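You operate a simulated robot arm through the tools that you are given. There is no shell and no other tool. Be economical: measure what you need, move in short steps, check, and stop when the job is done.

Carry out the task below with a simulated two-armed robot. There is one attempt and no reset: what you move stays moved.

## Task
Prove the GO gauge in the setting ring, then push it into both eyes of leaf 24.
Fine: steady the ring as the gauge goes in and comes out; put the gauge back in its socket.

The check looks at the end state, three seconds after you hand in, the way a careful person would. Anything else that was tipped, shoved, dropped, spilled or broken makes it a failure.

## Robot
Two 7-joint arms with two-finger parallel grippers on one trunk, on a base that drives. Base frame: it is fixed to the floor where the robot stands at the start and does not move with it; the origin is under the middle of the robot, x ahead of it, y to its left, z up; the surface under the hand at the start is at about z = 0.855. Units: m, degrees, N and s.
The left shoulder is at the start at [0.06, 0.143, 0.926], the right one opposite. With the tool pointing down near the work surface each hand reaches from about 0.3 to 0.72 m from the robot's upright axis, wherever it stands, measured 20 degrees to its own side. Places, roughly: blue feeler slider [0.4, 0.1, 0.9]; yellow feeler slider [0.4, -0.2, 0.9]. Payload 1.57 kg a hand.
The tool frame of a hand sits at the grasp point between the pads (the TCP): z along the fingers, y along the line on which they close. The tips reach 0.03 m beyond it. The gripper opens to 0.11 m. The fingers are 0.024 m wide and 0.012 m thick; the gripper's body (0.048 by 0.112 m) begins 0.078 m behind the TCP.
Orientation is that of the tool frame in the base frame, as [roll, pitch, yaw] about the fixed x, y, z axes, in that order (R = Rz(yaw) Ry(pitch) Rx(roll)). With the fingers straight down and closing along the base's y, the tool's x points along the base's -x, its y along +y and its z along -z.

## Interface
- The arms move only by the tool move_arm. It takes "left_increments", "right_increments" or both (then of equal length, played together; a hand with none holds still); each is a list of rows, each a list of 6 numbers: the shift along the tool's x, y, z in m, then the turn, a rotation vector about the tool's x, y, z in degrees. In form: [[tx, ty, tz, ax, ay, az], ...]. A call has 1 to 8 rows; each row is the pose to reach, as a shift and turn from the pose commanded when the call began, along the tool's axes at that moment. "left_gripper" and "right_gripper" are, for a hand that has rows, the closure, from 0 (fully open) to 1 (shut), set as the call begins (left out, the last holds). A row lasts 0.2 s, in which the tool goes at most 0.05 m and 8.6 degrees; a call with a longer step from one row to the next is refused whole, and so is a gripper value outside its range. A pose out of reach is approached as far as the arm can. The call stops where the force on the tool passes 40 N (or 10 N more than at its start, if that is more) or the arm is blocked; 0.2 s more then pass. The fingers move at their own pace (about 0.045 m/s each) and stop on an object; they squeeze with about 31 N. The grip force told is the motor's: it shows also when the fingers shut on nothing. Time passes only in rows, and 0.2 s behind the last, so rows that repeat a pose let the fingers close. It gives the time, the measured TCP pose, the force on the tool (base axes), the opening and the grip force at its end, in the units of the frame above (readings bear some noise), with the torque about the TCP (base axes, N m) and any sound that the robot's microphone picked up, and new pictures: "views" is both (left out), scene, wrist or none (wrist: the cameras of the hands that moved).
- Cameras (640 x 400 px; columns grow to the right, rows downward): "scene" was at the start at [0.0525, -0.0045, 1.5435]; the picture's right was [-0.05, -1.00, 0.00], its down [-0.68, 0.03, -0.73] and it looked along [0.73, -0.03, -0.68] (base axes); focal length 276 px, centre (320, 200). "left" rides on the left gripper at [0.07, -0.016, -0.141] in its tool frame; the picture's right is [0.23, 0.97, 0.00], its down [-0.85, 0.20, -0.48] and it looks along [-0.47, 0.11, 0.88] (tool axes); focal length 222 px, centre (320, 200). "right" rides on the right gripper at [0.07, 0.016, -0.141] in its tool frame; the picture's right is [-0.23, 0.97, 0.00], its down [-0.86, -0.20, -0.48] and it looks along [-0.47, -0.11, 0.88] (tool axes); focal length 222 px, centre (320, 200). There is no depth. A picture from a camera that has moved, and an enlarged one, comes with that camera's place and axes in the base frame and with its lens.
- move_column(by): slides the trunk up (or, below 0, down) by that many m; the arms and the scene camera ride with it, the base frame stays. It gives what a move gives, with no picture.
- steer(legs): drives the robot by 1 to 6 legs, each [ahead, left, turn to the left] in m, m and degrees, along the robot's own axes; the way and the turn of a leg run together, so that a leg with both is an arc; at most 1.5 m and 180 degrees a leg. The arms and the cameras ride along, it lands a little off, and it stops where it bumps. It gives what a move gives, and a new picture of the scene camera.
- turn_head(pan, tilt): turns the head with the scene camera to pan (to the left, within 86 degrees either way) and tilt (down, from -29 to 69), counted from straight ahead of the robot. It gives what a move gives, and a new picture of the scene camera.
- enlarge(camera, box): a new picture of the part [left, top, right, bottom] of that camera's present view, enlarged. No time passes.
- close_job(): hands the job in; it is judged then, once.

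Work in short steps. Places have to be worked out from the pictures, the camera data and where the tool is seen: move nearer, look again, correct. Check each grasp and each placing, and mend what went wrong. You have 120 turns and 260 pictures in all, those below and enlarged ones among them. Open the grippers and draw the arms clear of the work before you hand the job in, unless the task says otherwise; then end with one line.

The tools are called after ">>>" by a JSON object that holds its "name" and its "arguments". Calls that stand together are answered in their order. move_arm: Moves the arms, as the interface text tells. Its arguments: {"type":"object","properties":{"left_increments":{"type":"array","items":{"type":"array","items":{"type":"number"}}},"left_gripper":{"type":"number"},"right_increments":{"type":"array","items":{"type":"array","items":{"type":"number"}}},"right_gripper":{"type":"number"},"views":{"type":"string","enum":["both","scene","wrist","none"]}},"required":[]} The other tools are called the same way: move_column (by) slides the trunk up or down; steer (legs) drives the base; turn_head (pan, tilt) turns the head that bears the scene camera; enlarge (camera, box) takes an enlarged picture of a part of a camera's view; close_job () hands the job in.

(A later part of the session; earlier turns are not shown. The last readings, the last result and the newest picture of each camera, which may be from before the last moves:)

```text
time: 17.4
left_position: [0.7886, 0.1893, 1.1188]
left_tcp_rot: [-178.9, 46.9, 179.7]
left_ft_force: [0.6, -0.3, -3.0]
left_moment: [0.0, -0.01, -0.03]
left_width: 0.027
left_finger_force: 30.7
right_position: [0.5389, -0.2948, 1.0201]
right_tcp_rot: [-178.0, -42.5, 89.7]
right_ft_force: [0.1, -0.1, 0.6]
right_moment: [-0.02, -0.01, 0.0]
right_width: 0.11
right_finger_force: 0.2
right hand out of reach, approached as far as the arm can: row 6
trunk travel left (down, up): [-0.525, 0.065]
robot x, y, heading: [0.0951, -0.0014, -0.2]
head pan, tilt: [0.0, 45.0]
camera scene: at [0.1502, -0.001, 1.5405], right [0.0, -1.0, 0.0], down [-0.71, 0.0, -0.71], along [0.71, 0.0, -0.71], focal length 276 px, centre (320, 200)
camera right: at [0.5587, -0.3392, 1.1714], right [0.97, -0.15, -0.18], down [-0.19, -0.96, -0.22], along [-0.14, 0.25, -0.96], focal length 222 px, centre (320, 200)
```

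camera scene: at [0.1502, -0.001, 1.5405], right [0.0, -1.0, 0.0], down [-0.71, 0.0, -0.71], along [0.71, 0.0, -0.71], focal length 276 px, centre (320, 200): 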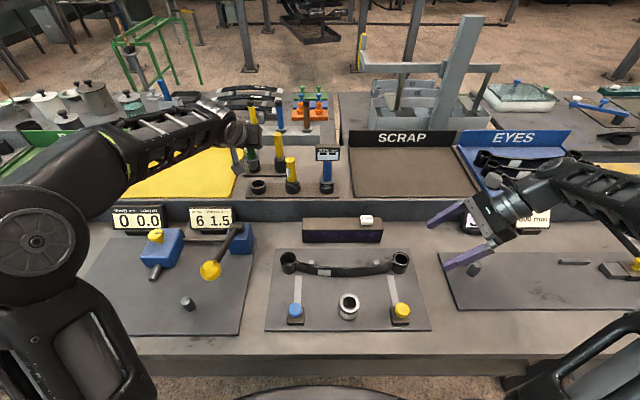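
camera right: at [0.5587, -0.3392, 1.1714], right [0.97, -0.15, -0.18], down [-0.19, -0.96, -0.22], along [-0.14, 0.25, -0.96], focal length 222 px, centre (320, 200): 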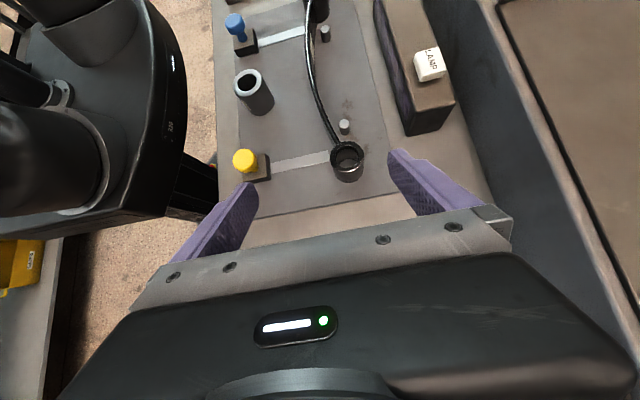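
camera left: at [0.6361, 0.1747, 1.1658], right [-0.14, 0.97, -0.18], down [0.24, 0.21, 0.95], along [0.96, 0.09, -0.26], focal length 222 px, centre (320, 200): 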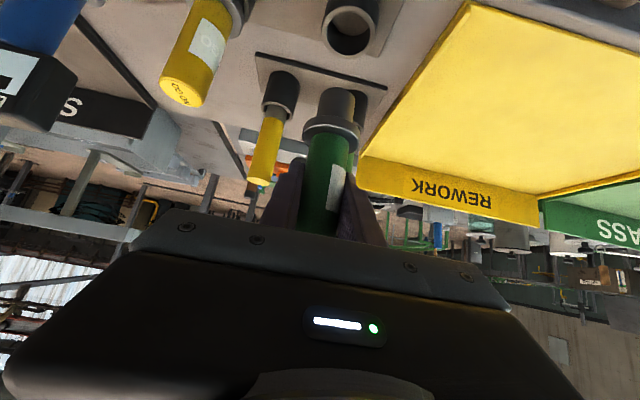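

Triangulated ring top centre: [0.4397, -0.0706, 0.909]; yellow slider knob top ≈[0.417, -0.188, 0.92]. I move the right hand to a pre-grasp 14 cm back on its tilted axis, above the slider.

>>> {"name": "move_arm", "arguments": {"right_increments": [[0.0187, -0.0239, 0.0241, 0, 0, 0], [0.0374, -0.0478, 0.0482, 0, 0, 0], [0.0561, -0.0718, 0.0723, 0, 0, 0], [0.0748, -0.0957, 0.0964, 0, 0, 0], [0.0748, -0.0957, 0.0964, 0, 0, 0]], "views": "both"}}

```text
time: 18.6
left_position: [0.7884, 0.1887, 1.1184]
left_tcp_rot: [-179.1, 46.9, 179.7]
left_ft_force: [-0.2, -0.9, -2.2]
left_moment: [-0.02, -0.03, 0.01]
left_width: 0.0269
left_finger_force: 30.4
right_position: [0.4399, -0.1761, 1.0024]
right_tcp_rot: [-177.8, -42.5, 89.6]
right_ft_force: [-0.4, 0.6, -0.4]
right_moment: [0.02, -0.01, 0.0]
right_width: 0.11
right_finger_force: 0.1
trunk travel left (down, up): [-0.525, 0.065]
robot x, y, heading: [0.0983, -0.0009, -0.3]
head pan, tilt: [0.0, 45.0]
camera scene: at [0.1509, -0.0017, 1.5404], right [0.0, -1.0, 0.0], down [-0.71, 0.0, -0.71], along [0.71, 0.0, -0.71], focal length 276 px, centre (320, 200)
camera right: at [0.4603, -0.2199, 1.1527], right [0.97, -0.15, -0.18], down [-0.19, -0.96, -0.22], along [-0.14, 0.25, -0.96], focal length 222 px, centre (320, 200)
```

scene: 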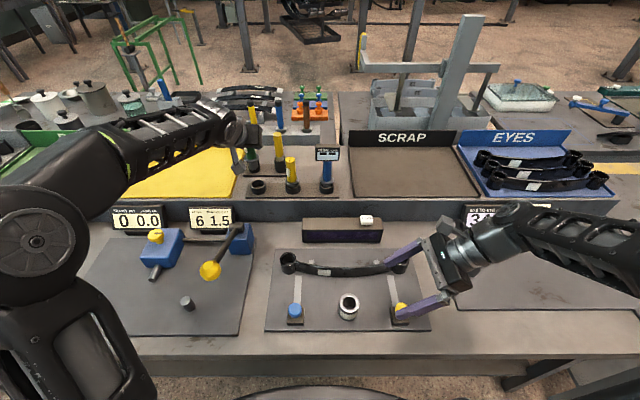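
right: 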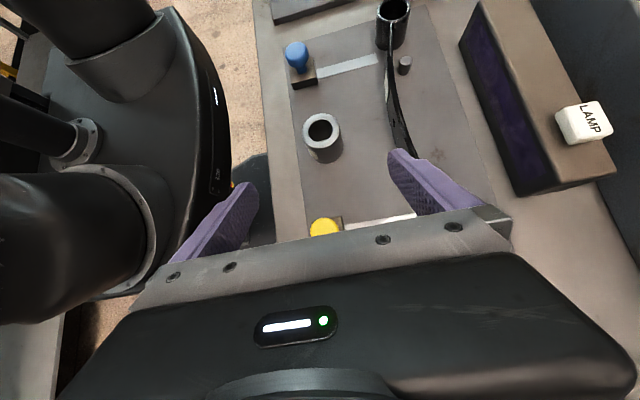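

The ring is in line with the tool. I narrow the opening a bit and slide down the tool axis toward the ring, stopping 3 cm short to check.

>>> {"name": "move_arm", "arguments": {"right_increments": [[0, 0.001, 0.035, 0, 0, 0], [0, 0.002, 0.07, 0, 0, 0], [0, 0.004, 0.1, 0, 0, 0], [0, 0.004, 0.115, 0, 0, 0], [0, 0.004, 0.115, 0, 0, 0]], "right_gripper": 0.25, "views": "both"}}

>>> {"name": "enlarge", "arguments": {"camera": "scene", "box": [310, 230, 450, 330]}}

```text
time: 19.9
left_position: [0.788, 0.189, 1.1188]
left_tcp_rot: [-179.1, 46.9, 179.8]
left_ft_force: [-0.5, 0.1, -3.2]
left_moment: [0.02, -0.02, -0.01]
left_width: 0.0271
left_finger_force: 31.2
right_position: [0.4398, -0.1001, 0.9164]
right_tcp_rot: [-177.8, -42.4, 89.5]
right_ft_force: [0.0, -1.2, 0.3]
right_moment: [-0.01, 0.01, -0.03]
right_width: 0.0827
right_finger_force: 0.1
trunk travel left (down, up): [-0.525, 0.065]
robot x, y, heading: [0.0999, 0.0008, 0.0]
head pan, tilt: [0.0, 45.0]
camera scene: at [0.1506, -0.0014, 1.5404], right [0.0, -1.0, 0.0], down [-0.71, 0.0, -0.71], along [0.71, 0.0, -0.71], focal length 276 px, centre (320, 200)
camera right: at [0.4604, -0.1435, 1.0673], right [0.97, -0.15, -0.18], down [-0.19, -0.96, -0.22], along [-0.14, 0.25, -0.96], focal length 222 px, centre (320, 200)
```

scene: 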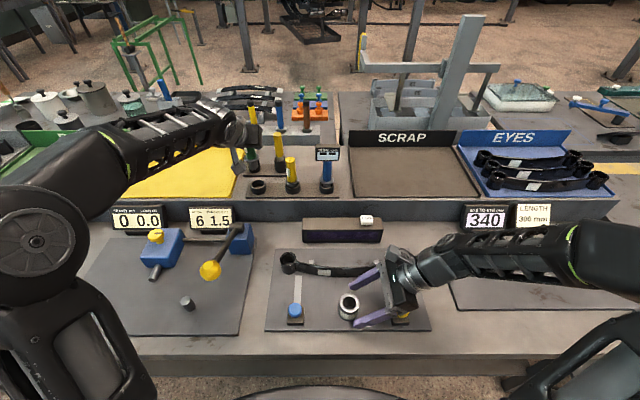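
right: 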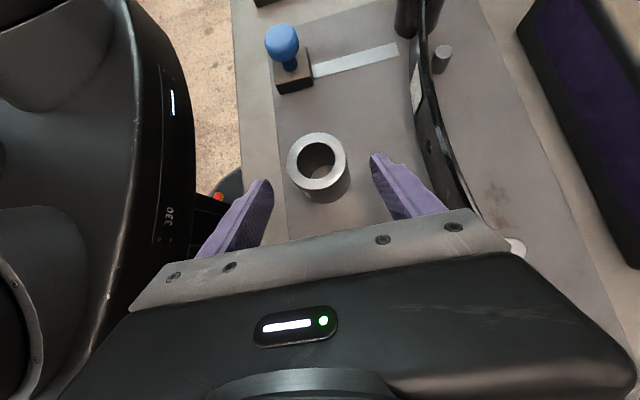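

```text
4.00 times, centred on (380, 280) of scene
camera zoom: at [0.1506, -0.0014, 1.5404], right [0.0, -1.0, 0.0], down [-0.71, 0.0, -0.71], along [0.71, 0.0, -0.71], focal length 1105 px, centre (80, -120)
```

zoom: 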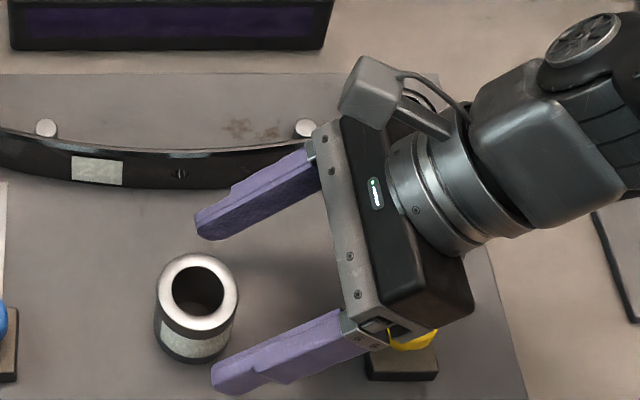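

Ring centre confirmed at [0.440, -0.071]; the body clears the slider knob. I advance the last 3 cm, then close gently on the ring.

>>> {"name": "move_arm", "arguments": {"right_increments": [[0.001, 0.0005, 0.016, 0, 0, 0], [0.002, 0.001, 0.031, 0, 0, 0], [0.002, 0.001, 0.031, 0, 0, 0]], "views": "wrist"}}

>>> {"name": "enlarge", "arguments": {"camera": "scene", "box": [310, 240, 438, 320]}}

```text
time: 20.6
left_position: [0.7877, 0.188, 1.119]
left_tcp_rot: [-179.0, 46.9, 179.9]
left_ft_force: [0.2, 0.7, -3.3]
left_moment: [0.03, -0.05, 0.02]
left_width: 0.027
left_finger_force: 31.6
right_position: [0.4402, -0.0763, 0.8954]
right_tcp_rot: [-177.8, -42.5, 89.5]
right_ft_force: [-0.9, -0.4, 0.3]
right_moment: [-0.03, 0.01, 0.0]
right_width: 0.0823
right_finger_force: 0.0
trunk travel left (down, up): [-0.525, 0.065]
robot x, y, heading: [0.1021, -0.0013, -0.1]
head pan, tilt: [0.0, 45.0]
camera right: at [0.4601, -0.1208, 1.0462], right [0.97, -0.15, -0.18], down [-0.19, -0.96, -0.22], along [-0.14, 0.25, -0.96], focal length 222 px, centre (320, 200)
```

right: 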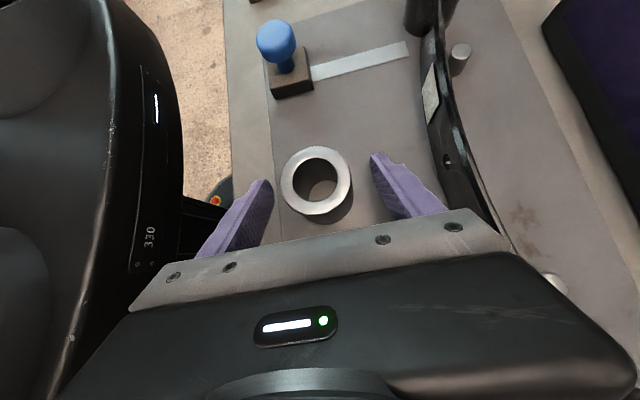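

```text
5.00 times, centred on (374, 280) of scene
camera zoom: at [0.1505, -0.0015, 1.5404], right [0.0, -1.0, 0.0], down [-0.71, 0.0, -0.71], along [0.71, 0.0, -0.71], focal length 1381 px, centre (50, -200)
```

zoom: 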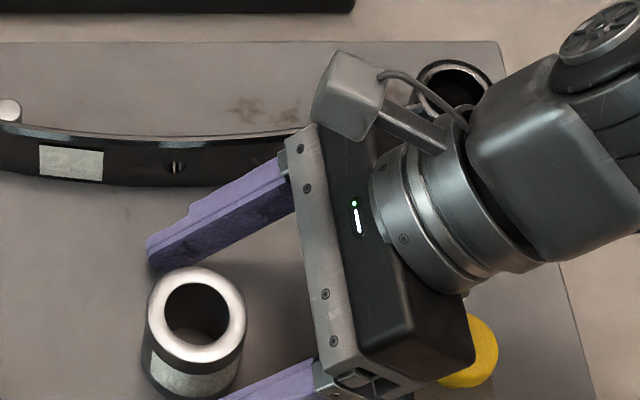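

The fingers straddle the ring with tips past its centre. I close the right gripper.

>>> {"name": "move_arm", "arguments": {"right_increments": [[0, 0, 0, 0, 0, 0], [0, 0, 0, 0, 0, 0], [0, 0, 0, 0, 0, 0], [0, 0, 0, 0, 0, 0]], "right_gripper": 1.0, "views": "wrist"}}

>>> {"name": "enlarge", "arguments": {"camera": "scene", "box": [310, 240, 438, 320]}}

```text
time: 21.6
left_position: [0.7882, 0.1895, 1.1185]
left_tcp_rot: [-178.9, 46.9, 179.8]
left_ft_force: [0.1, 0.1, -2.5]
left_moment: [0.01, -0.01, 0.02]
left_width: 0.0269
left_finger_force: 31.0
right_position: [0.4419, -0.0772, 0.8955]
right_tcp_rot: [-177.9, -42.3, 89.4]
right_ft_force: [2.7, -0.2, 3.4]
right_moment: [0.05, -0.3, -0.01]
right_width: 0.0479
right_finger_force: 31.0
trunk travel left (down, up): [-0.525, 0.065]
robot x, y, heading: [0.1038, -0.0, -0.0]
head pan, tilt: [0.0, 45.0]
camera right: at [0.4606, -0.1209, 1.0466], right [0.97, -0.15, -0.18], down [-0.19, -0.96, -0.22], along [-0.14, 0.25, -0.96], focal length 222 px, centre (320, 200)
```

right: 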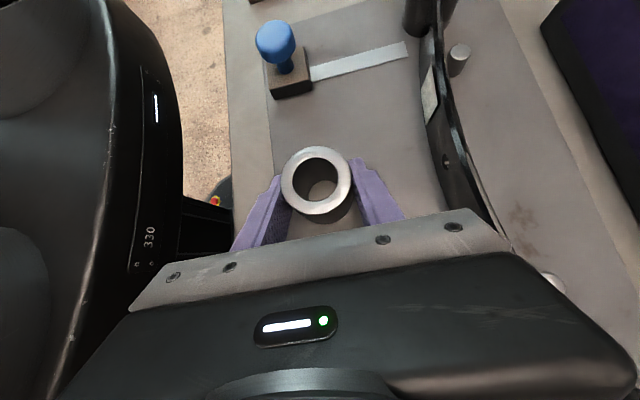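

```text
5.00 times, centred on (374, 280) of scene
camera zoom: at [0.1507, -0.0014, 1.5405], right [0.0, -1.0, 0.0], down [-0.71, 0.0, -0.71], along [0.71, 0.0, -0.71], focal length 1381 px, centre (50, -200)
```

zoom: 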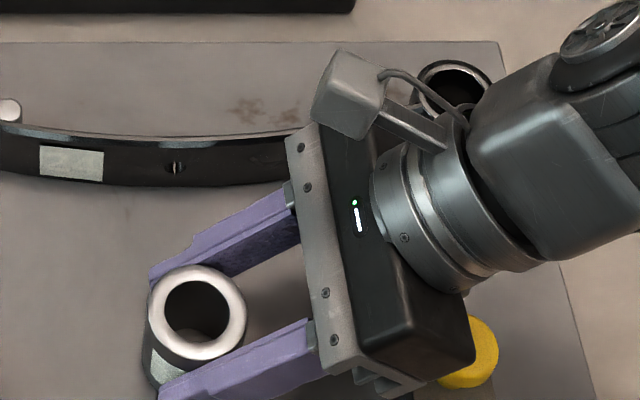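

The ring is held (width 48 mm, ring unmoved). Now I bring the gauge back over the shelf edge and toward the ring with the left hand, staying above the other gauges.

>>> {"name": "move_arm", "arguments": {"left_increments": [[0.0321, -0.013, -0.0341, 0, 0, 0], [0.0642, -0.026, -0.0682, 0, 0, 0], [0.0963, -0.039, -0.1022, 0, 0, 0], [0.1284, -0.052, -0.1363, 0, 0, 0], [0.1506, -0.0871, -0.1492, 0, 0, 0], [0.1728, -0.1222, -0.162, 0, 0, 0], [0.1949, -0.1573, -0.1749, 0, 0, 0], [0.2171, -0.1924, -0.1877, 0, 0, 0]], "views": "both"}}

```text
time: 23.4
left_position: [0.4997, 0.001, 1.0923]
left_tcp_rot: [-179.0, 47.0, 179.8]
left_ft_force: [-0.2, -0.1, -2.5]
left_moment: [0.0, -0.01, 0.0]
left_width: 0.0269
left_finger_force: 29.8
right_position: [0.4386, -0.077, 0.8954]
right_tcp_rot: [-177.7, -42.4, 89.5]
right_ft_force: [-1.6, -2.2, 8.1]
right_moment: [-0.04, -0.24, -0.01]
right_width: 0.0475
right_finger_force: 31.1
trunk travel left (down, up): [-0.525, 0.065]
robot x, y, heading: [0.1029, -0.0034, -0.2]
head pan, tilt: [0.0, 45.0]
camera scene: at [0.1499, -0.0018, 1.5405], right [0.0, -1.0, 0.0], down [-0.71, 0.0, -0.71], along [0.71, 0.0, -0.71], focal length 276 px, centre (320, 200)
camera left: at [0.3475, -0.0138, 1.1387], right [-0.14, 0.97, -0.18], down [0.24, 0.21, 0.95], along [0.96, 0.09, -0.26], focal length 222 px, centre (320, 200)
```

scene: 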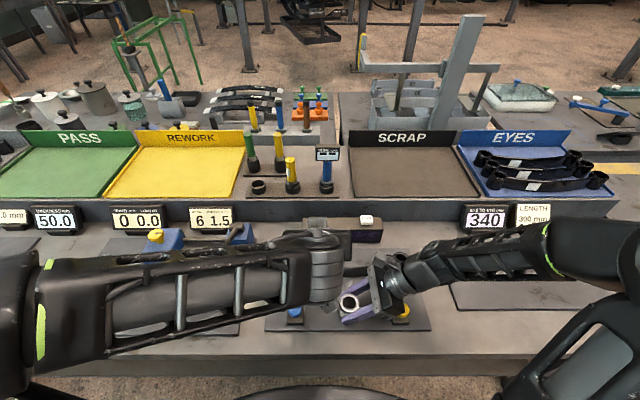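
left: 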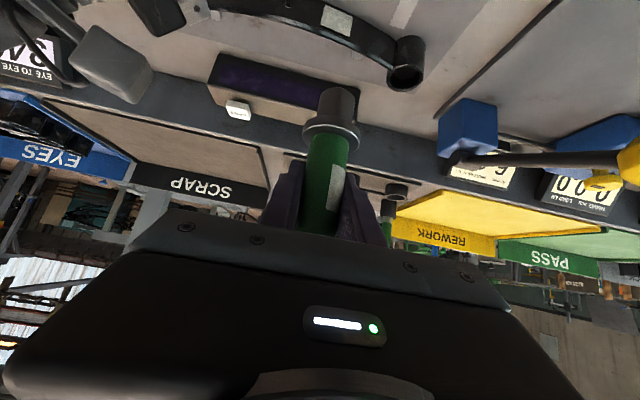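

The right wrist camera watches the ring from above and the left one sees the plug. I enlarge the left view to measure the plug's axis and bottom relative to the TCP.

>>> {"name": "enlarge", "arguments": {"camera": "left", "box": [270, 70, 400, 240]}}

```text
2.35 times, centred on (335, 155) of left
camera zoom: at [0.3475, -0.0138, 1.1387], right [-0.14, 0.97, -0.18], down [0.24, 0.21, 0.95], along [0.96, 0.09, -0.26], focal length 523 px, centre (285, 306)
```

zoom: 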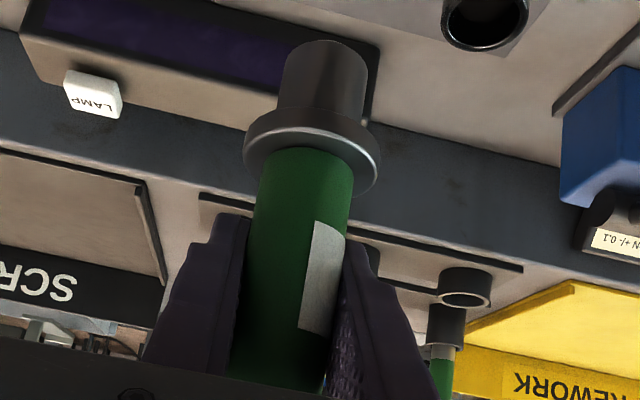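

The gauge leans about 1° in y because of the tool's roll; I correct that while moving it to just above the ring (plug bottom ~2–3 cm above it), viewing with both wrist cameras.

>>> {"name": "move_arm", "arguments": {"left_increments": [[0.0252, -0.0177, 0.0035, -0.2, 0, 0.2], [0.0505, -0.0354, 0.007, -0.4, 0, 0.4], [0.0757, -0.0531, 0.0105, -0.7, 0, 0.7], [0.1009, -0.0708, 0.0139, -0.7, 0, 0.7], [0.1009, -0.0708, 0.0139, -0.7, 0, 0.7]], "right_increments": [[0, 0, 0, 0, 0, 0], [0, 0, 0, 0, 0, 0], [0, 0, 0, 0, 0, 0], [0, 0, 0, 0, 0, 0], [0, 0, 0, 0, 0, 0]], "views": "both"}}

```text
time: 24.6
left_position: [0.4393, -0.07, 1.0087]
left_tcp_rot: [179.6, 47.0, 178.7]
left_ft_force: [-0.2, 0.3, -2.3]
left_moment: [0.02, -0.01, -0.01]
left_width: 0.0273
left_finger_force: 31.5
right_position: [0.4389, -0.0766, 0.8948]
right_tcp_rot: [-177.8, -42.4, 89.5]
right_ft_force: [-2.0, 2.0, 6.6]
right_moment: [0.11, -0.17, 0.03]
right_width: 0.0475
right_finger_force: 30.9
trunk travel left (down, up): [-0.525, 0.065]
robot x, y, heading: [0.0974, 0.0015, -0.2]
head pan, tilt: [0.0, 45.0]
camera scene: at [0.1497, -0.0014, 1.5405], right [0.0, -1.0, 0.0], down [-0.71, 0.0, -0.71], along [0.71, 0.0, -0.71], focal length 276 px, centre (320, 200)
camera right: at [0.4596, -0.1208, 1.0466], right [0.97, -0.15, -0.18], down [-0.19, -0.96, -0.22], along [-0.14, 0.25, -0.96], focal length 222 px, centre (320, 200)
camera left: at [0.2869, -0.0848, 1.0553], right [-0.14, 0.98, -0.16], down [0.24, 0.19, 0.95], along [0.96, 0.1, -0.26], focal length 222 px, centre (320, 200)
```

scene: 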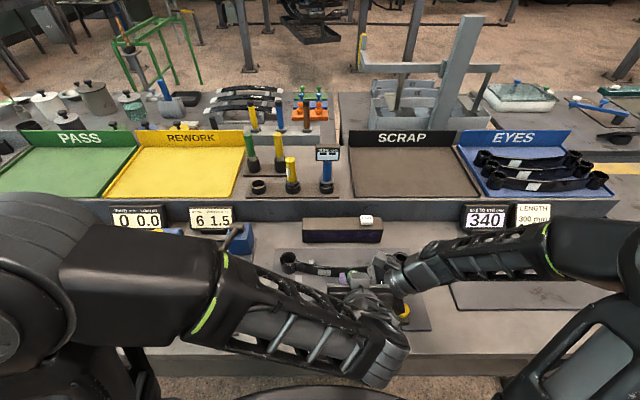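
right: 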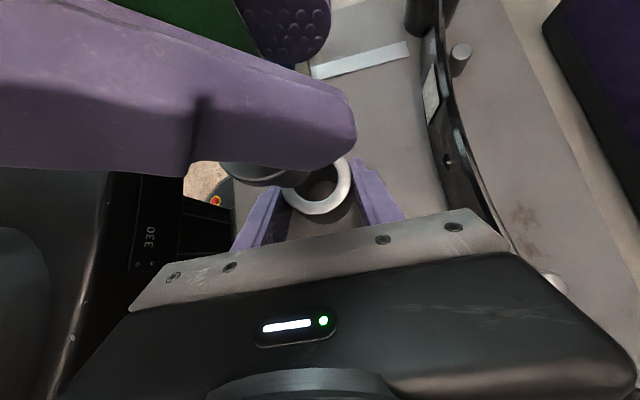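
left: 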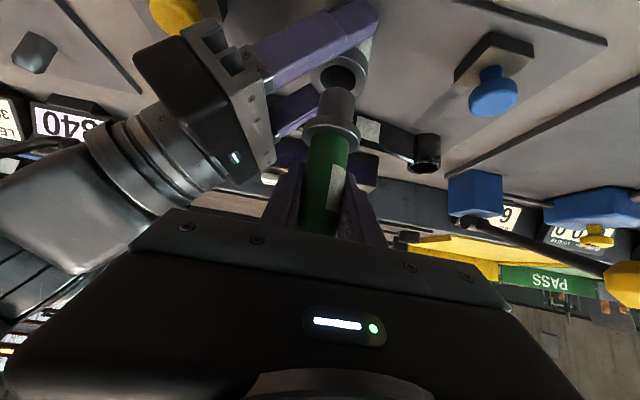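

Now I enlarge both wrist views to compare the plug axis with the ring bore.

>>> {"name": "enlarge", "arguments": {"camera": "left", "box": [280, 40, 400, 160]}}

>>> {"name": "enlarge", "arguments": {"camera": "right", "box": [200, 130, 400, 250]}}

```text
3.33 times, centred on (340, 100) of left
camera zoom: at [0.2869, -0.0848, 1.0553], right [-0.14, 0.98, -0.16], down [0.24, 0.19, 0.95], along [0.96, 0.1, -0.26], focal length 740 px, centre (253, 533)
```

zoom: 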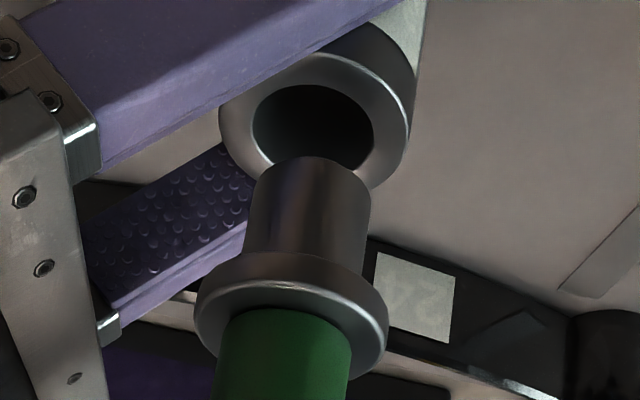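

```text
3.20 times, centred on (300, 190) of right
camera zoom: at [0.4596, -0.1208, 1.0466], right [0.97, -0.15, -0.18], down [-0.19, -0.96, -0.22], along [-0.14, 0.25, -0.96], focal length 711 px, centre (384, 232)
```

zoom: 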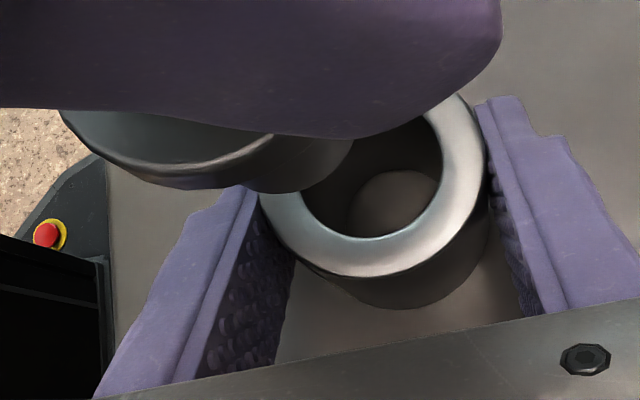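

The left view shows y aligned; x is ambiguous between views. I lower by 1.5 cm so the plug end sits just above the ring, which makes the comparison direct.

>>> {"name": "move_arm", "arguments": {"left_increments": [[0.0055, 0, 0.0051, 0, 0, 0], [0.011, 0, 0.0102, 0, 0, 0], [0.011, 0, 0.0102, 0, 0, 0]], "views": "none"}}

>>> {"name": "enlarge", "arguments": {"camera": "left", "box": [290, 40, 386, 120]}}

>>> {"name": "enlarge", "arguments": {"camera": "right", "box": [220, 130, 380, 230]}}

```text
time: 25.4
left_position: [0.4394, -0.0709, 0.9946]
left_tcp_rot: [179.7, 47.0, 178.8]
left_ft_force: [-0.1, -0.8, -2.6]
left_moment: [0.0, -0.02, 0.01]
left_width: 0.0268
left_finger_force: 31.3
right_position: [0.4404, -0.0765, 0.8956]
right_tcp_rot: [-177.9, -42.4, 89.5]
right_ft_force: [-2.4, 1.5, 6.2]
right_moment: [0.09, -0.19, 0.05]
right_width: 0.0478
right_finger_force: 30.9
trunk travel left (down, up): [-0.525, 0.065]
robot x, y, heading: [0.1017, -0.0016, -0.1]
head pan, tilt: [0.0, 45.0]
```

```text
5.00 times, centred on (338, 80) of left
camera zoom: at [0.2873, -0.085, 1.0401], right [-0.14, 0.98, -0.16], down [0.24, 0.19, 0.95], along [0.96, 0.09, -0.26], focal length 1111 px, centre (230, 800)
```

zoom: 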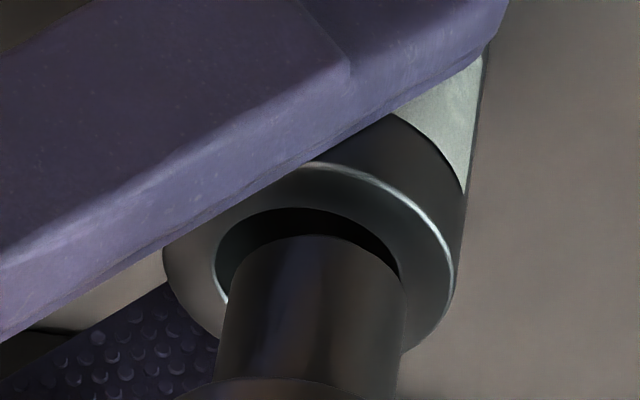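

```text
4.00 times, centred on (300, 180) of right
camera zoom: at [0.4596, -0.1208, 1.0465], right [0.97, -0.15, -0.18], down [-0.19, -0.96, -0.22], along [-0.14, 0.25, -0.96], focal length 888 px, centre (400, 280)
```

zoom: 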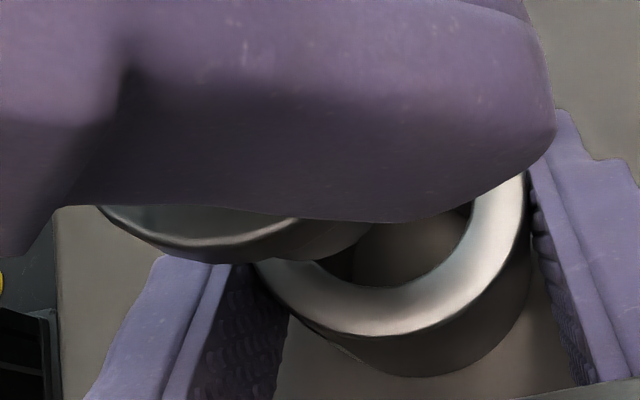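

The views disagree about x by about a centimetre, possibly because the handle sits off the TCP along the fingers. I enlarge the handle and flange in the left view to measure their depth from the known handle width of 27 mm.

>>> {"name": "enlarge", "arguments": {"camera": "left", "box": [270, 80, 390, 160]}}

>>> {"name": "enlarge", "arguments": {"camera": "left", "box": [270, 150, 390, 240]}}

```text
5.00 times, centred on (330, 120) of left
camera zoom: at [0.2873, -0.085, 1.0401], right [-0.14, 0.98, -0.16], down [0.24, 0.19, 0.95], along [0.96, 0.09, -0.26], focal length 1111 px, centre (270, 600)
```

zoom: 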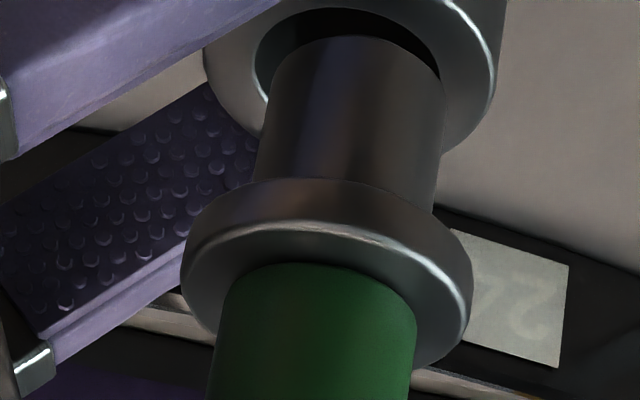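

```text
4.44 times, centred on (330, 195) of left
camera zoom: at [0.2873, -0.085, 1.0401], right [-0.14, 0.98, -0.16], down [0.24, 0.19, 0.95], along [0.96, 0.09, -0.26], focal length 987 px, centre (276, 222)
```

zoom: 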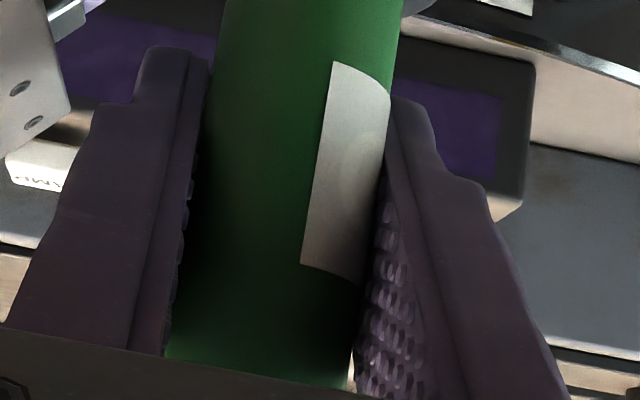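

Using the known handle width, the gauge axis is at x≈0.425 (14 mm short of the TCP) while the ring bore is at x≈0.438; y agrees to ~1 mm and clearance looks generous (~26 mm plug). I shift +12 mm in x and recheck.

>>> {"name": "move_arm", "arguments": {"left_increments": [[-0.0082, -0.0005, 0.0088, 0, 0, 0], [-0.0082, -0.0005, 0.0088, 0, 0, 0]], "views": "none"}}

>>> {"name": "enlarge", "arguments": {"camera": "left", "box": [290, 40, 386, 120]}}

>>> {"name": "enlarge", "arguments": {"camera": "right", "box": [220, 130, 380, 230]}}

```text
time: 26.1
left_position: [0.4516, -0.0712, 0.9939]
left_tcp_rot: [179.7, 46.9, 178.8]
left_ft_force: [0.3, 0.0, -2.7]
left_moment: [-0.02, -0.02, 0.01]
left_width: 0.027
left_finger_force: 31.0
right_position: [0.4387, -0.0776, 0.8947]
right_tcp_rot: [-177.8, -42.4, 89.5]
right_ft_force: [-2.4, 0.6, 5.1]
right_moment: [0.09, -0.16, -0.01]
right_width: 0.0477
right_finger_force: 31.0
trunk travel left (down, up): [-0.525, 0.065]
robot x, y, heading: [0.1018, -0.0014, -0.2]
head pan, tilt: [0.0, 45.0]
```

```text
5.00 times, centred on (338, 80) of left
camera zoom: at [0.2992, -0.0867, 1.0397], right [-0.14, 0.98, -0.16], down [0.24, 0.19, 0.95], along [0.96, 0.09, -0.26], focal length 1111 px, centre (230, 800)
```

zoom: 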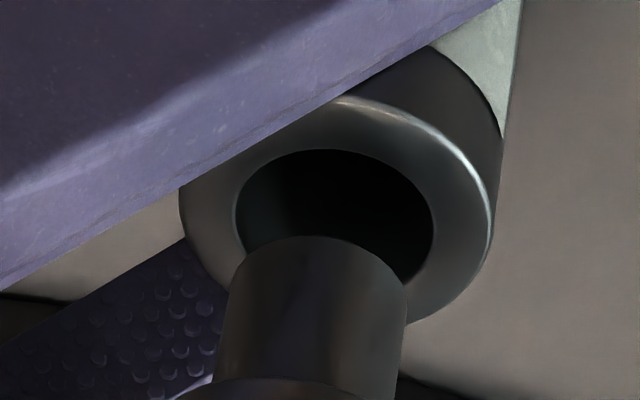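

```text
4.00 times, centred on (300, 180) of right
camera zoom: at [0.4597, -0.1208, 1.0465], right [0.97, -0.15, -0.18], down [-0.19, -0.96, -0.22], along [-0.14, 0.25, -0.96], focal length 888 px, centre (400, 280)
```

zoom: 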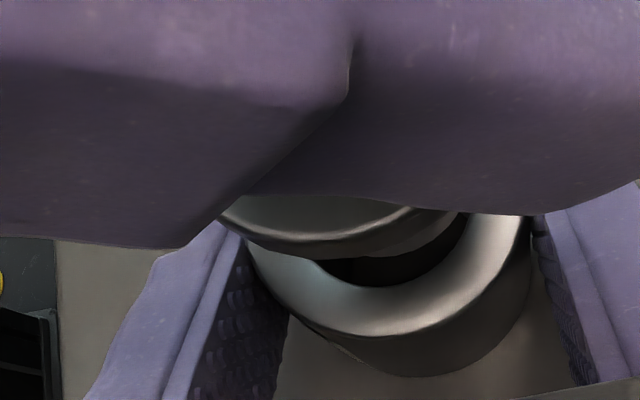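

The left view now shows the plug aligned with the bore and ~14 mm above it. I back off 1 mm in x as the right view hints, lower 11 mm, and check again.

>>> {"name": "move_arm", "arguments": {"left_increments": [[0.0047, 0, 0.0031, 0, 0, 0], [0.0088, 0, 0.0068, 0, 0, 0], [0.0088, 0, 0.0068, 0, 0, 0]], "views": "none"}}

>>> {"name": "enlarge", "arguments": {"camera": "left", "box": [290, 40, 386, 120]}}

>>> {"name": "enlarge", "arguments": {"camera": "right", "box": [220, 130, 380, 230]}}

```text
time: 26.9
left_position: [0.4498, -0.0719, 0.9812]
left_tcp_rot: [179.6, 46.9, 178.7]
left_ft_force: [-0.2, 0.0, -2.1]
left_moment: [0.02, 0.02, -0.02]
left_width: 0.027
left_finger_force: 31.8
right_position: [0.4406, -0.0766, 0.8944]
right_tcp_rot: [-177.9, -42.4, 89.6]
right_ft_force: [-2.0, 1.1, 4.5]
right_moment: [0.06, -0.11, 0.03]
right_width: 0.048
right_finger_force: 31.1
trunk travel left (down, up): [-0.525, 0.065]
robot x, y, heading: [0.0999, -0.0001, -0.5]
head pan, tilt: [0.0, 45.0]
```

```text
5.00 times, centred on (338, 80) of left
camera zoom: at [0.2981, -0.0861, 1.0288], right [-0.14, 0.98, -0.16], down [0.24, 0.19, 0.95], along [0.96, 0.09, -0.26], focal length 1111 px, centre (230, 800)
```

zoom: 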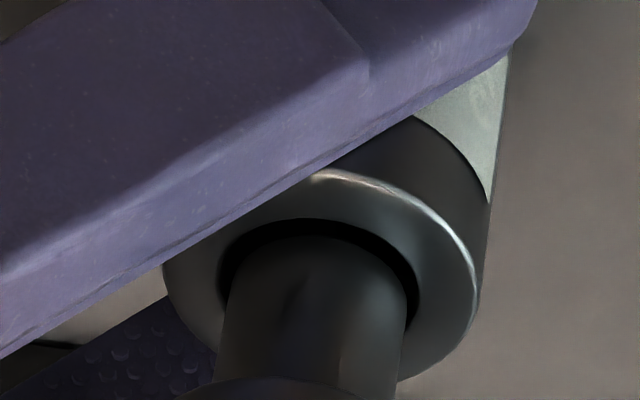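

```text
4.00 times, centred on (300, 180) of right
camera zoom: at [0.4597, -0.1209, 1.0465], right [0.97, -0.15, -0.18], down [-0.19, -0.96, -0.22], along [-0.14, 0.25, -0.96], focal length 888 px, centre (400, 280)
```

zoom: 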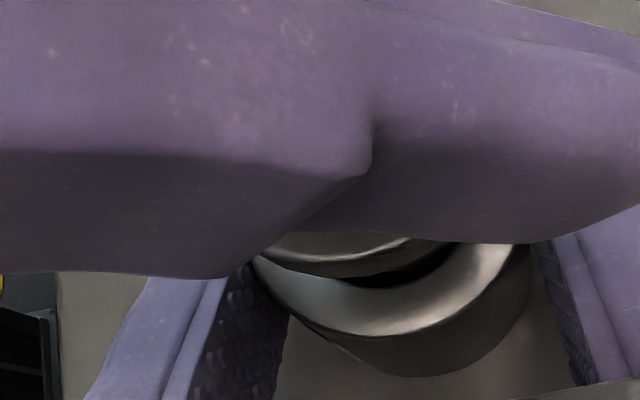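

The plug is centred over the bore, ~2 mm above it. I lower in small steps; the force limit will stop the move on contact.

>>> {"name": "move_arm", "arguments": {"left_increments": [[0.0036, 0, 0.0034, 0, 0, 0], [0.0073, 0, 0.0068, 0, 0, 0], [0.011, 0, 0.0103, 0, 0, 0], [0.0146, 0, 0.0137, 0, 0, 0]], "views": "none"}}

>>> {"name": "enlarge", "arguments": {"camera": "left", "box": [270, 40, 390, 140]}}

```text
time: 27.9
left_position: [0.4503, -0.0712, 0.9637]
left_tcp_rot: [179.8, 46.9, 178.8]
left_ft_force: [-7.0, -2.4, -0.2]
left_moment: [-0.17, 0.39, 0.01]
left_width: 0.0272
left_finger_force: 30.8
right_position: [0.4393, -0.0774, 0.8951]
right_tcp_rot: [-178.0, -42.4, 89.4]
right_ft_force: [5.0, 3.0, 0.1]
right_moment: [0.0, -0.13, 0.0]
right_width: 0.0476
right_finger_force: 30.6
trunk travel left (down, up): [-0.525, 0.065]
robot x, y, heading: [0.0986, -0.0043, -0.1]
head pan, tilt: [0.0, 45.0]
```

```text
4.00 times, centred on (330, 90) of left
camera zoom: at [0.2982, -0.0863, 1.0094], right [-0.14, 0.98, -0.16], down [0.24, 0.19, 0.95], along [0.96, 0.09, -0.26], focal length 888 px, centre (280, 640)
```

zoom: 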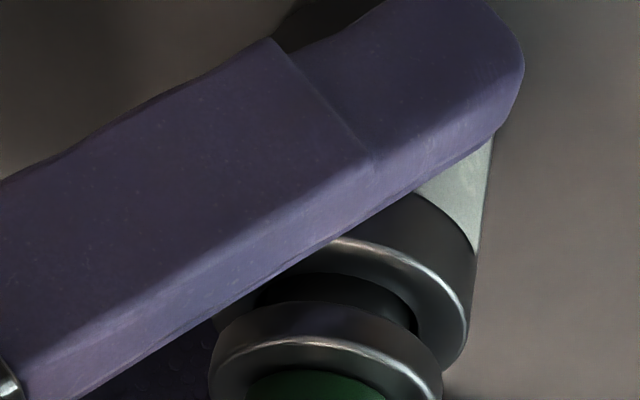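

The plug is entering; a -7 N side force in x says it is ~1 mm too far forward. I back that off and continue down.

>>> {"name": "move_arm", "arguments": {"left_increments": [[0.0008, -0.0003, -0.0009, 0, 0, 0], [0.0037, -0.0003, 0.0018, 0, 0, 0], [0.0066, -0.0003, 0.0046, 0, 0, 0]], "views": "none"}}

>>> {"name": "enlarge", "arguments": {"camera": "left", "box": [270, 60, 390, 160]}}

```text
time: 28.7
left_position: [0.4493, -0.0708, 0.9588]
left_tcp_rot: [179.8, 47.4, 179.1]
left_ft_force: [-3.9, 3.3, 4.8]
left_moment: [-0.09, -0.04, -0.04]
left_width: 0.0271
left_finger_force: 31.3
right_position: [0.4415, -0.078, 0.8952]
right_tcp_rot: [-177.9, -42.2, 89.2]
right_ft_force: [-1.0, -1.9, 6.5]
right_moment: [0.37, 0.05, 0.07]
right_width: 0.0477
right_finger_force: 31.0
trunk travel left (down, up): [-0.525, 0.065]
robot x, y, heading: [0.0978, -0.0035, -0.0]
head pan, tilt: [0.0, 45.0]
stopped in row 3 (left hand): the force on the tool passed its limit at 42 N (the readings are from after the stop); the commanded pose is now the measured one
```

```text
4.00 times, centred on (330, 110) of left
camera zoom: at [0.297, -0.0866, 1.0031], right [-0.14, 0.98, -0.16], down [0.23, 0.19, 0.95], along [0.96, 0.1, -0.25], focal length 888 px, centre (280, 560)
```

zoom: 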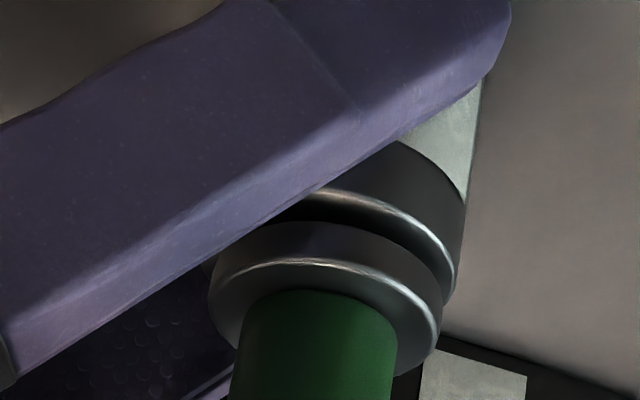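

It stopped at 42 N with the flange still a few mm above the ring: my left fingertips stick out ~5 cm beyond the handle and likely touched the right-hand finger. With the plug safely 2 cm in the bore and the ring held, I release the gauge to regrip nearer the fingertips.

>>> {"name": "move_arm", "arguments": {"left_increments": [[0, 0, 0, 0, 0, 0], [0, 0, 0, 0, 0, 0], [0, 0, 0, 0, 0, 0]], "left_gripper": 0.5, "views": "wrist"}}

>>> {"name": "enlarge", "arguments": {"camera": "left", "box": [260, 60, 400, 240]}}

```text
time: 29.5
left_position: [0.4498, -0.0704, 0.9577]
left_tcp_rot: [179.6, 47.4, 179.1]
left_ft_force: [-8.4, 23.9, 13.9]
left_moment: [0.23, 0.01, 0.22]
left_width: 0.0337
left_finger_force: 0.1
right_position: [0.4423, -0.0792, 0.8943]
right_tcp_rot: [-178.0, -42.0, 89.0]
right_ft_force: [4.0, -20.4, 7.1]
right_moment: [1.49, 0.16, -0.37]
right_width: 0.0476
right_finger_force: 30.8
trunk travel left (down, up): [-0.525, 0.065]
robot x, y, heading: [0.0971, -0.0029, 0.1]
head pan, tilt: [0.0, 45.0]
camera left: at [0.297, -0.0855, 1.0029], right [-0.14, 0.98, -0.16], down [0.23, 0.19, 0.95], along [0.96, 0.1, -0.25], focal length 222 px, centre (320, 200)
```

left: 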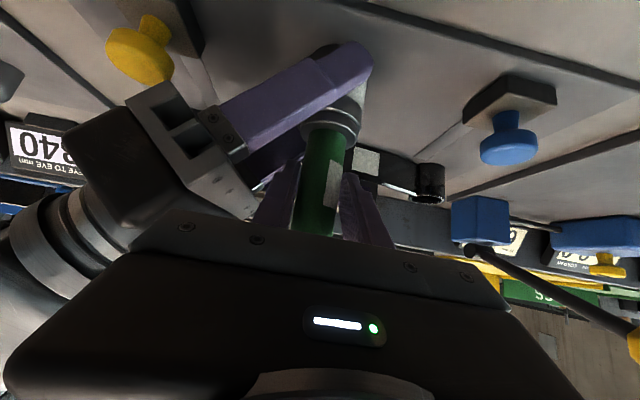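

```text
2.22 times, centred on (330, 150) of left
camera zoom: at [0.297, -0.0855, 1.0029], right [-0.14, 0.98, -0.16], down [0.23, 0.19, 0.95], along [0.96, 0.1, -0.25], focal length 494 px, centre (298, 311)
```

zoom: 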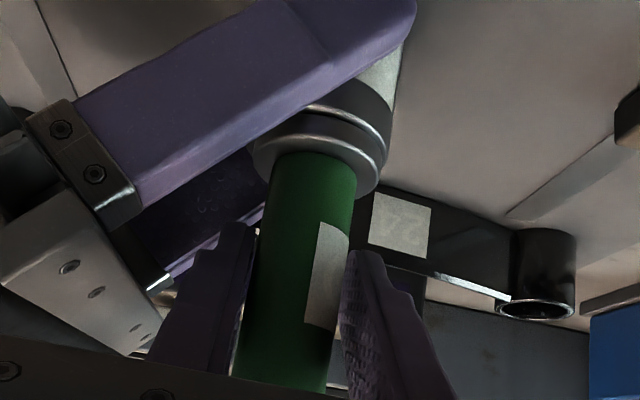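

The left finger is indeed pressing on the right hand's finger (opening blocked at 34 mm). I hold the opening at that width to relieve it and retreat 21 mm along the tool axis.

>>> {"name": "move_arm", "arguments": {"left_increments": [[0, 0, 0, 0, 0, 0], [0, 0, -0.004, 0, 0, 0], [0, 0, -0.012, 0, 0, 0], [0, 0, -0.021, 0, 0, 0], [0, 0, -0.021, 0, 0, 0]], "left_gripper": 0.7, "views": "wrist"}}

>>> {"name": "enlarge", "arguments": {"camera": "left", "box": [260, 40, 400, 220]}}

>>> {"name": "enlarge", "arguments": {"camera": "right", "box": [160, 60, 400, 240]}}

```text
time: 30.7
left_position: [0.4341, -0.0733, 0.9716]
left_tcp_rot: [179.8, 47.2, 179.0]
left_ft_force: [0.1, 0.2, -0.3]
left_moment: [0.01, -0.07, 0.02]
left_width: 0.033
left_finger_force: 0.1
right_position: [0.4416, -0.0797, 0.8938]
right_tcp_rot: [-177.9, -42.2, 89.3]
right_ft_force: [4.5, -4.1, 17.3]
right_moment: [-0.02, -0.71, -0.11]
right_width: 0.0477
right_finger_force: 30.9
trunk travel left (down, up): [-0.525, 0.065]
robot x, y, heading: [0.0983, -0.0025, -0.2]
head pan, tilt: [0.0, 45.0]
camera left: at [0.2817, -0.0875, 1.0174], right [-0.14, 0.98, -0.16], down [0.23, 0.19, 0.95], along [0.96, 0.09, -0.25], focal length 222 px, centre (320, 200)
```

left: 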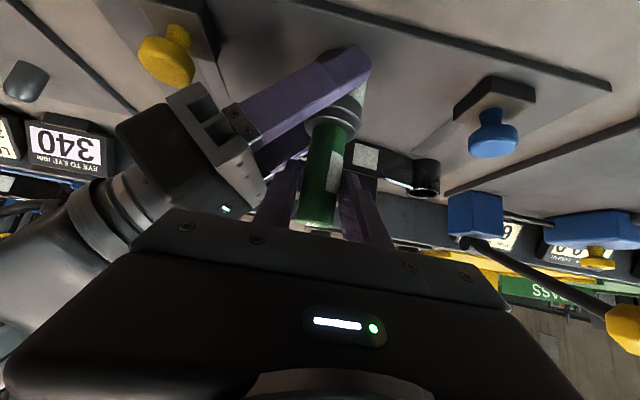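

```text
2.22 times, centred on (330, 130) of left
camera zoom: at [0.2817, -0.0875, 1.0174], right [-0.14, 0.98, -0.16], down [0.23, 0.19, 0.95], along [0.96, 0.09, -0.25], focal length 494 px, centre (298, 356)
```

zoom: 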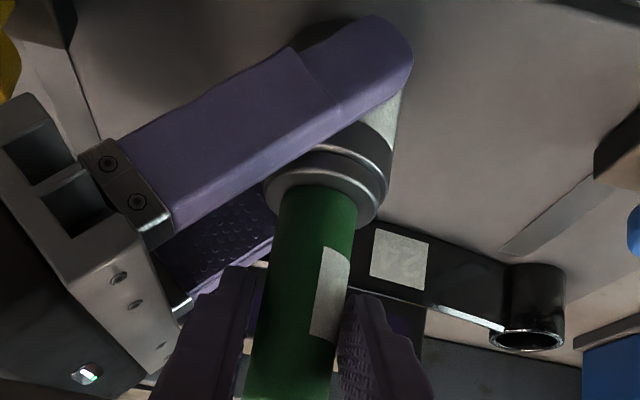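

```text
2.22 times, centred on (280, 150) of right
camera zoom: at [0.4609, -0.1224, 1.0459], right [0.97, -0.16, -0.18], down [-0.2, -0.96, -0.21], along [-0.14, 0.24, -0.96], focal length 494 px, centre (409, 311)
```

zoom: 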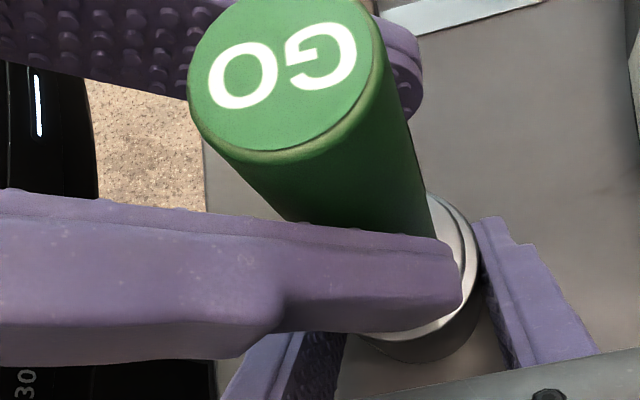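

The gauge has settled with its flange on the ring: the GO fits. I centre on the handle (2 mm in +y, 7 mm lower), then close.

>>> {"name": "move_arm", "arguments": {"left_increments": [[0.0025, 0.001, 0.0024, 0, 0, 0], [0.0051, 0.002, 0.0048, 0, 0, 0], [0.0051, 0.002, 0.0048, 0, 0, 0]], "views": "none"}}

>>> {"name": "move_arm", "arguments": {"left_increments": [[0, 0, 0, 0, 0, 0], [0, 0, 0, 0, 0, 0], [0, 0, 0, 0, 0, 0]], "left_gripper": 1.0, "views": "wrist"}}

>>> {"name": "enlarge", "arguments": {"camera": "left", "box": [260, 60, 400, 240]}}

```text
time: 31.5
left_position: [0.4341, -0.0683, 0.9639]
left_tcp_rot: [179.8, 47.3, 179.0]
left_ft_force: [0.3, 0.0, 1.0]
left_moment: [0.01, 0.0, 0.01]
left_width: 0.0331
left_finger_force: 0.1
right_position: [0.4405, -0.0792, 0.894]
right_tcp_rot: [-177.9, -42.2, 89.1]
right_ft_force: [4.6, -1.3, 20.2]
right_moment: [0.03, -0.8, -0.09]
right_width: 0.0476
right_finger_force: 31.3
trunk travel left (down, up): [-0.525, 0.065]
robot x, y, heading: [0.0977, 0.0003, -0.3]
head pan, tilt: [0.0, 45.0]
```

```text
time: 32.3
left_position: [0.4346, -0.0706, 0.9654]
left_tcp_rot: [179.8, 47.3, 179.1]
left_ft_force: [1.2, -9.9, -1.2]
left_moment: [-0.54, -0.02, -0.06]
left_width: 0.0273
left_finger_force: 31.4
right_position: [0.4401, -0.0779, 0.894]
right_tcp_rot: [-178.0, -42.2, 89.2]
right_ft_force: [4.3, 6.5, 21.8]
right_moment: [-0.14, -0.81, -0.16]
right_width: 0.048
right_finger_force: 30.9
trunk travel left (down, up): [-0.525, 0.065]
robot x, y, heading: [0.1026, -0.0014, -0.1]
head pan, tilt: [0.0, 45.0]
camera left: at [0.2821, -0.0852, 1.0102], right [-0.14, 0.98, -0.17], down [0.23, 0.19, 0.95], along [0.96, 0.09, -0.25], focal length 222 px, centre (320, 200)
```

left: 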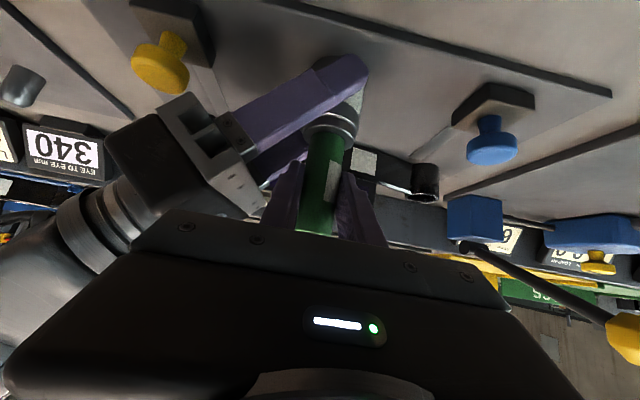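

```text
2.22 times, centred on (330, 150) of left
camera zoom: at [0.2821, -0.0852, 1.0102], right [-0.14, 0.98, -0.17], down [0.23, 0.19, 0.95], along [0.96, 0.09, -0.25], focal length 494 px, centre (298, 311)
```

zoom: 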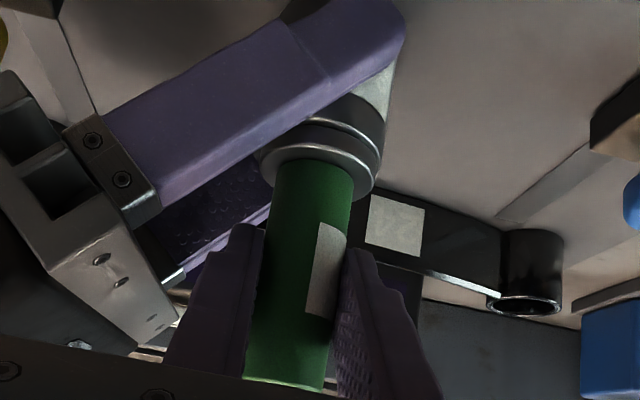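

Regripped (27 mm), with the flange seated on the ring. I relieve the ~10 N side load by 2 mm in -y, then lift the gauge straight out while the right hand holds the ring.

>>> {"name": "move_arm", "arguments": {"left_increments": [[0, -0.002, 0, 0, 0, 0], [0, -0.002, 0, 0, 0, 0], [-0.0055, -0.002, -0.0051, 0, 0, 0], [-0.011, -0.002, -0.0102, 0, 0, 0], [-0.0183, -0.002, -0.017, 0, 0, 0], [-0.0256, -0.002, -0.0238, 0, 0, 0], [-0.0365, -0.002, -0.034, 0, 0, 0], [-0.0475, -0.002, -0.0442, 0, 0, 0]], "views": "both"}}

>>> {"name": "enlarge", "arguments": {"camera": "right", "box": [200, 100, 400, 240]}}

```text
time: 34.1
left_position: [0.4326, -0.0715, 1.0296]
left_tcp_rot: [179.7, 47.3, 178.8]
left_ft_force: [-0.1, -0.7, -2.6]
left_moment: [-0.04, 0.0, 0.01]
left_width: 0.0273
left_finger_force: 31.0
right_position: [0.4405, -0.0784, 0.8934]
right_tcp_rot: [-177.8, -42.1, 89.1]
right_ft_force: [2.6, 2.0, 20.6]
right_moment: [0.19, -0.69, 0.0]
right_width: 0.0478
right_finger_force: 31.2
trunk travel left (down, up): [-0.525, 0.065]
robot x, y, heading: [0.1003, -0.0034, 0.0]
head pan, tilt: [0.0, 45.0]
camera scene: at [0.1493, -0.0009, 1.5405], right [0.0, -1.0, 0.0], down [-0.71, 0.0, -0.71], along [0.71, 0.0, -0.71], focal length 276 px, centre (320, 200)
camera left: at [0.281, -0.0864, 1.0751], right [-0.14, 0.98, -0.16], down [0.23, 0.19, 0.95], along [0.96, 0.09, -0.25], focal length 222 px, centre (320, 200)
```

scene: 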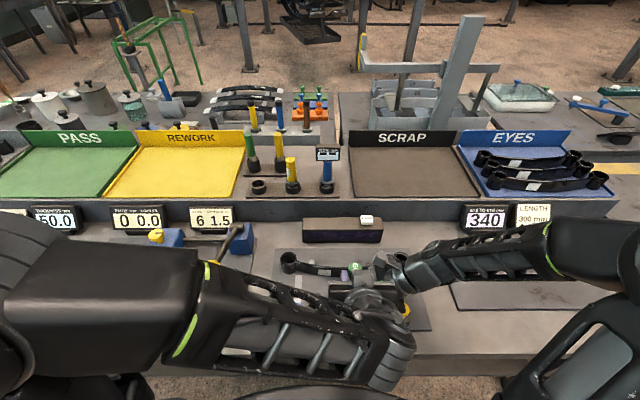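
left: 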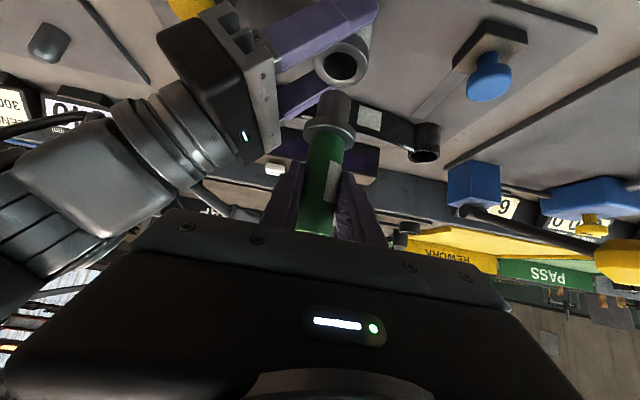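

```text
2.86 times, centred on (300, 170) of right
camera zoom: at [0.4606, -0.1221, 1.0457], right [0.97, -0.16, -0.18], down [-0.2, -0.96, -0.21], along [-0.14, 0.24, -0.96], focal length 635 px, centre (377, 286)
```

zoom: 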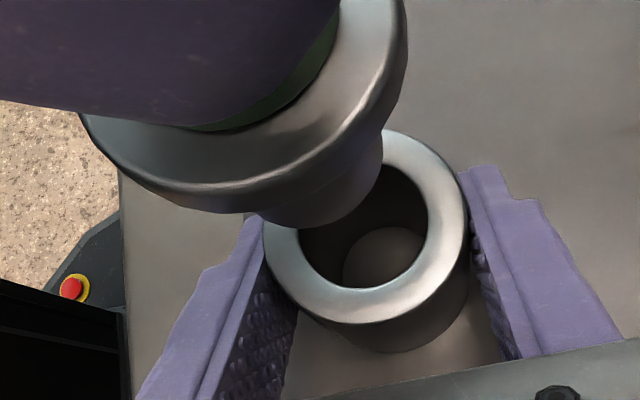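

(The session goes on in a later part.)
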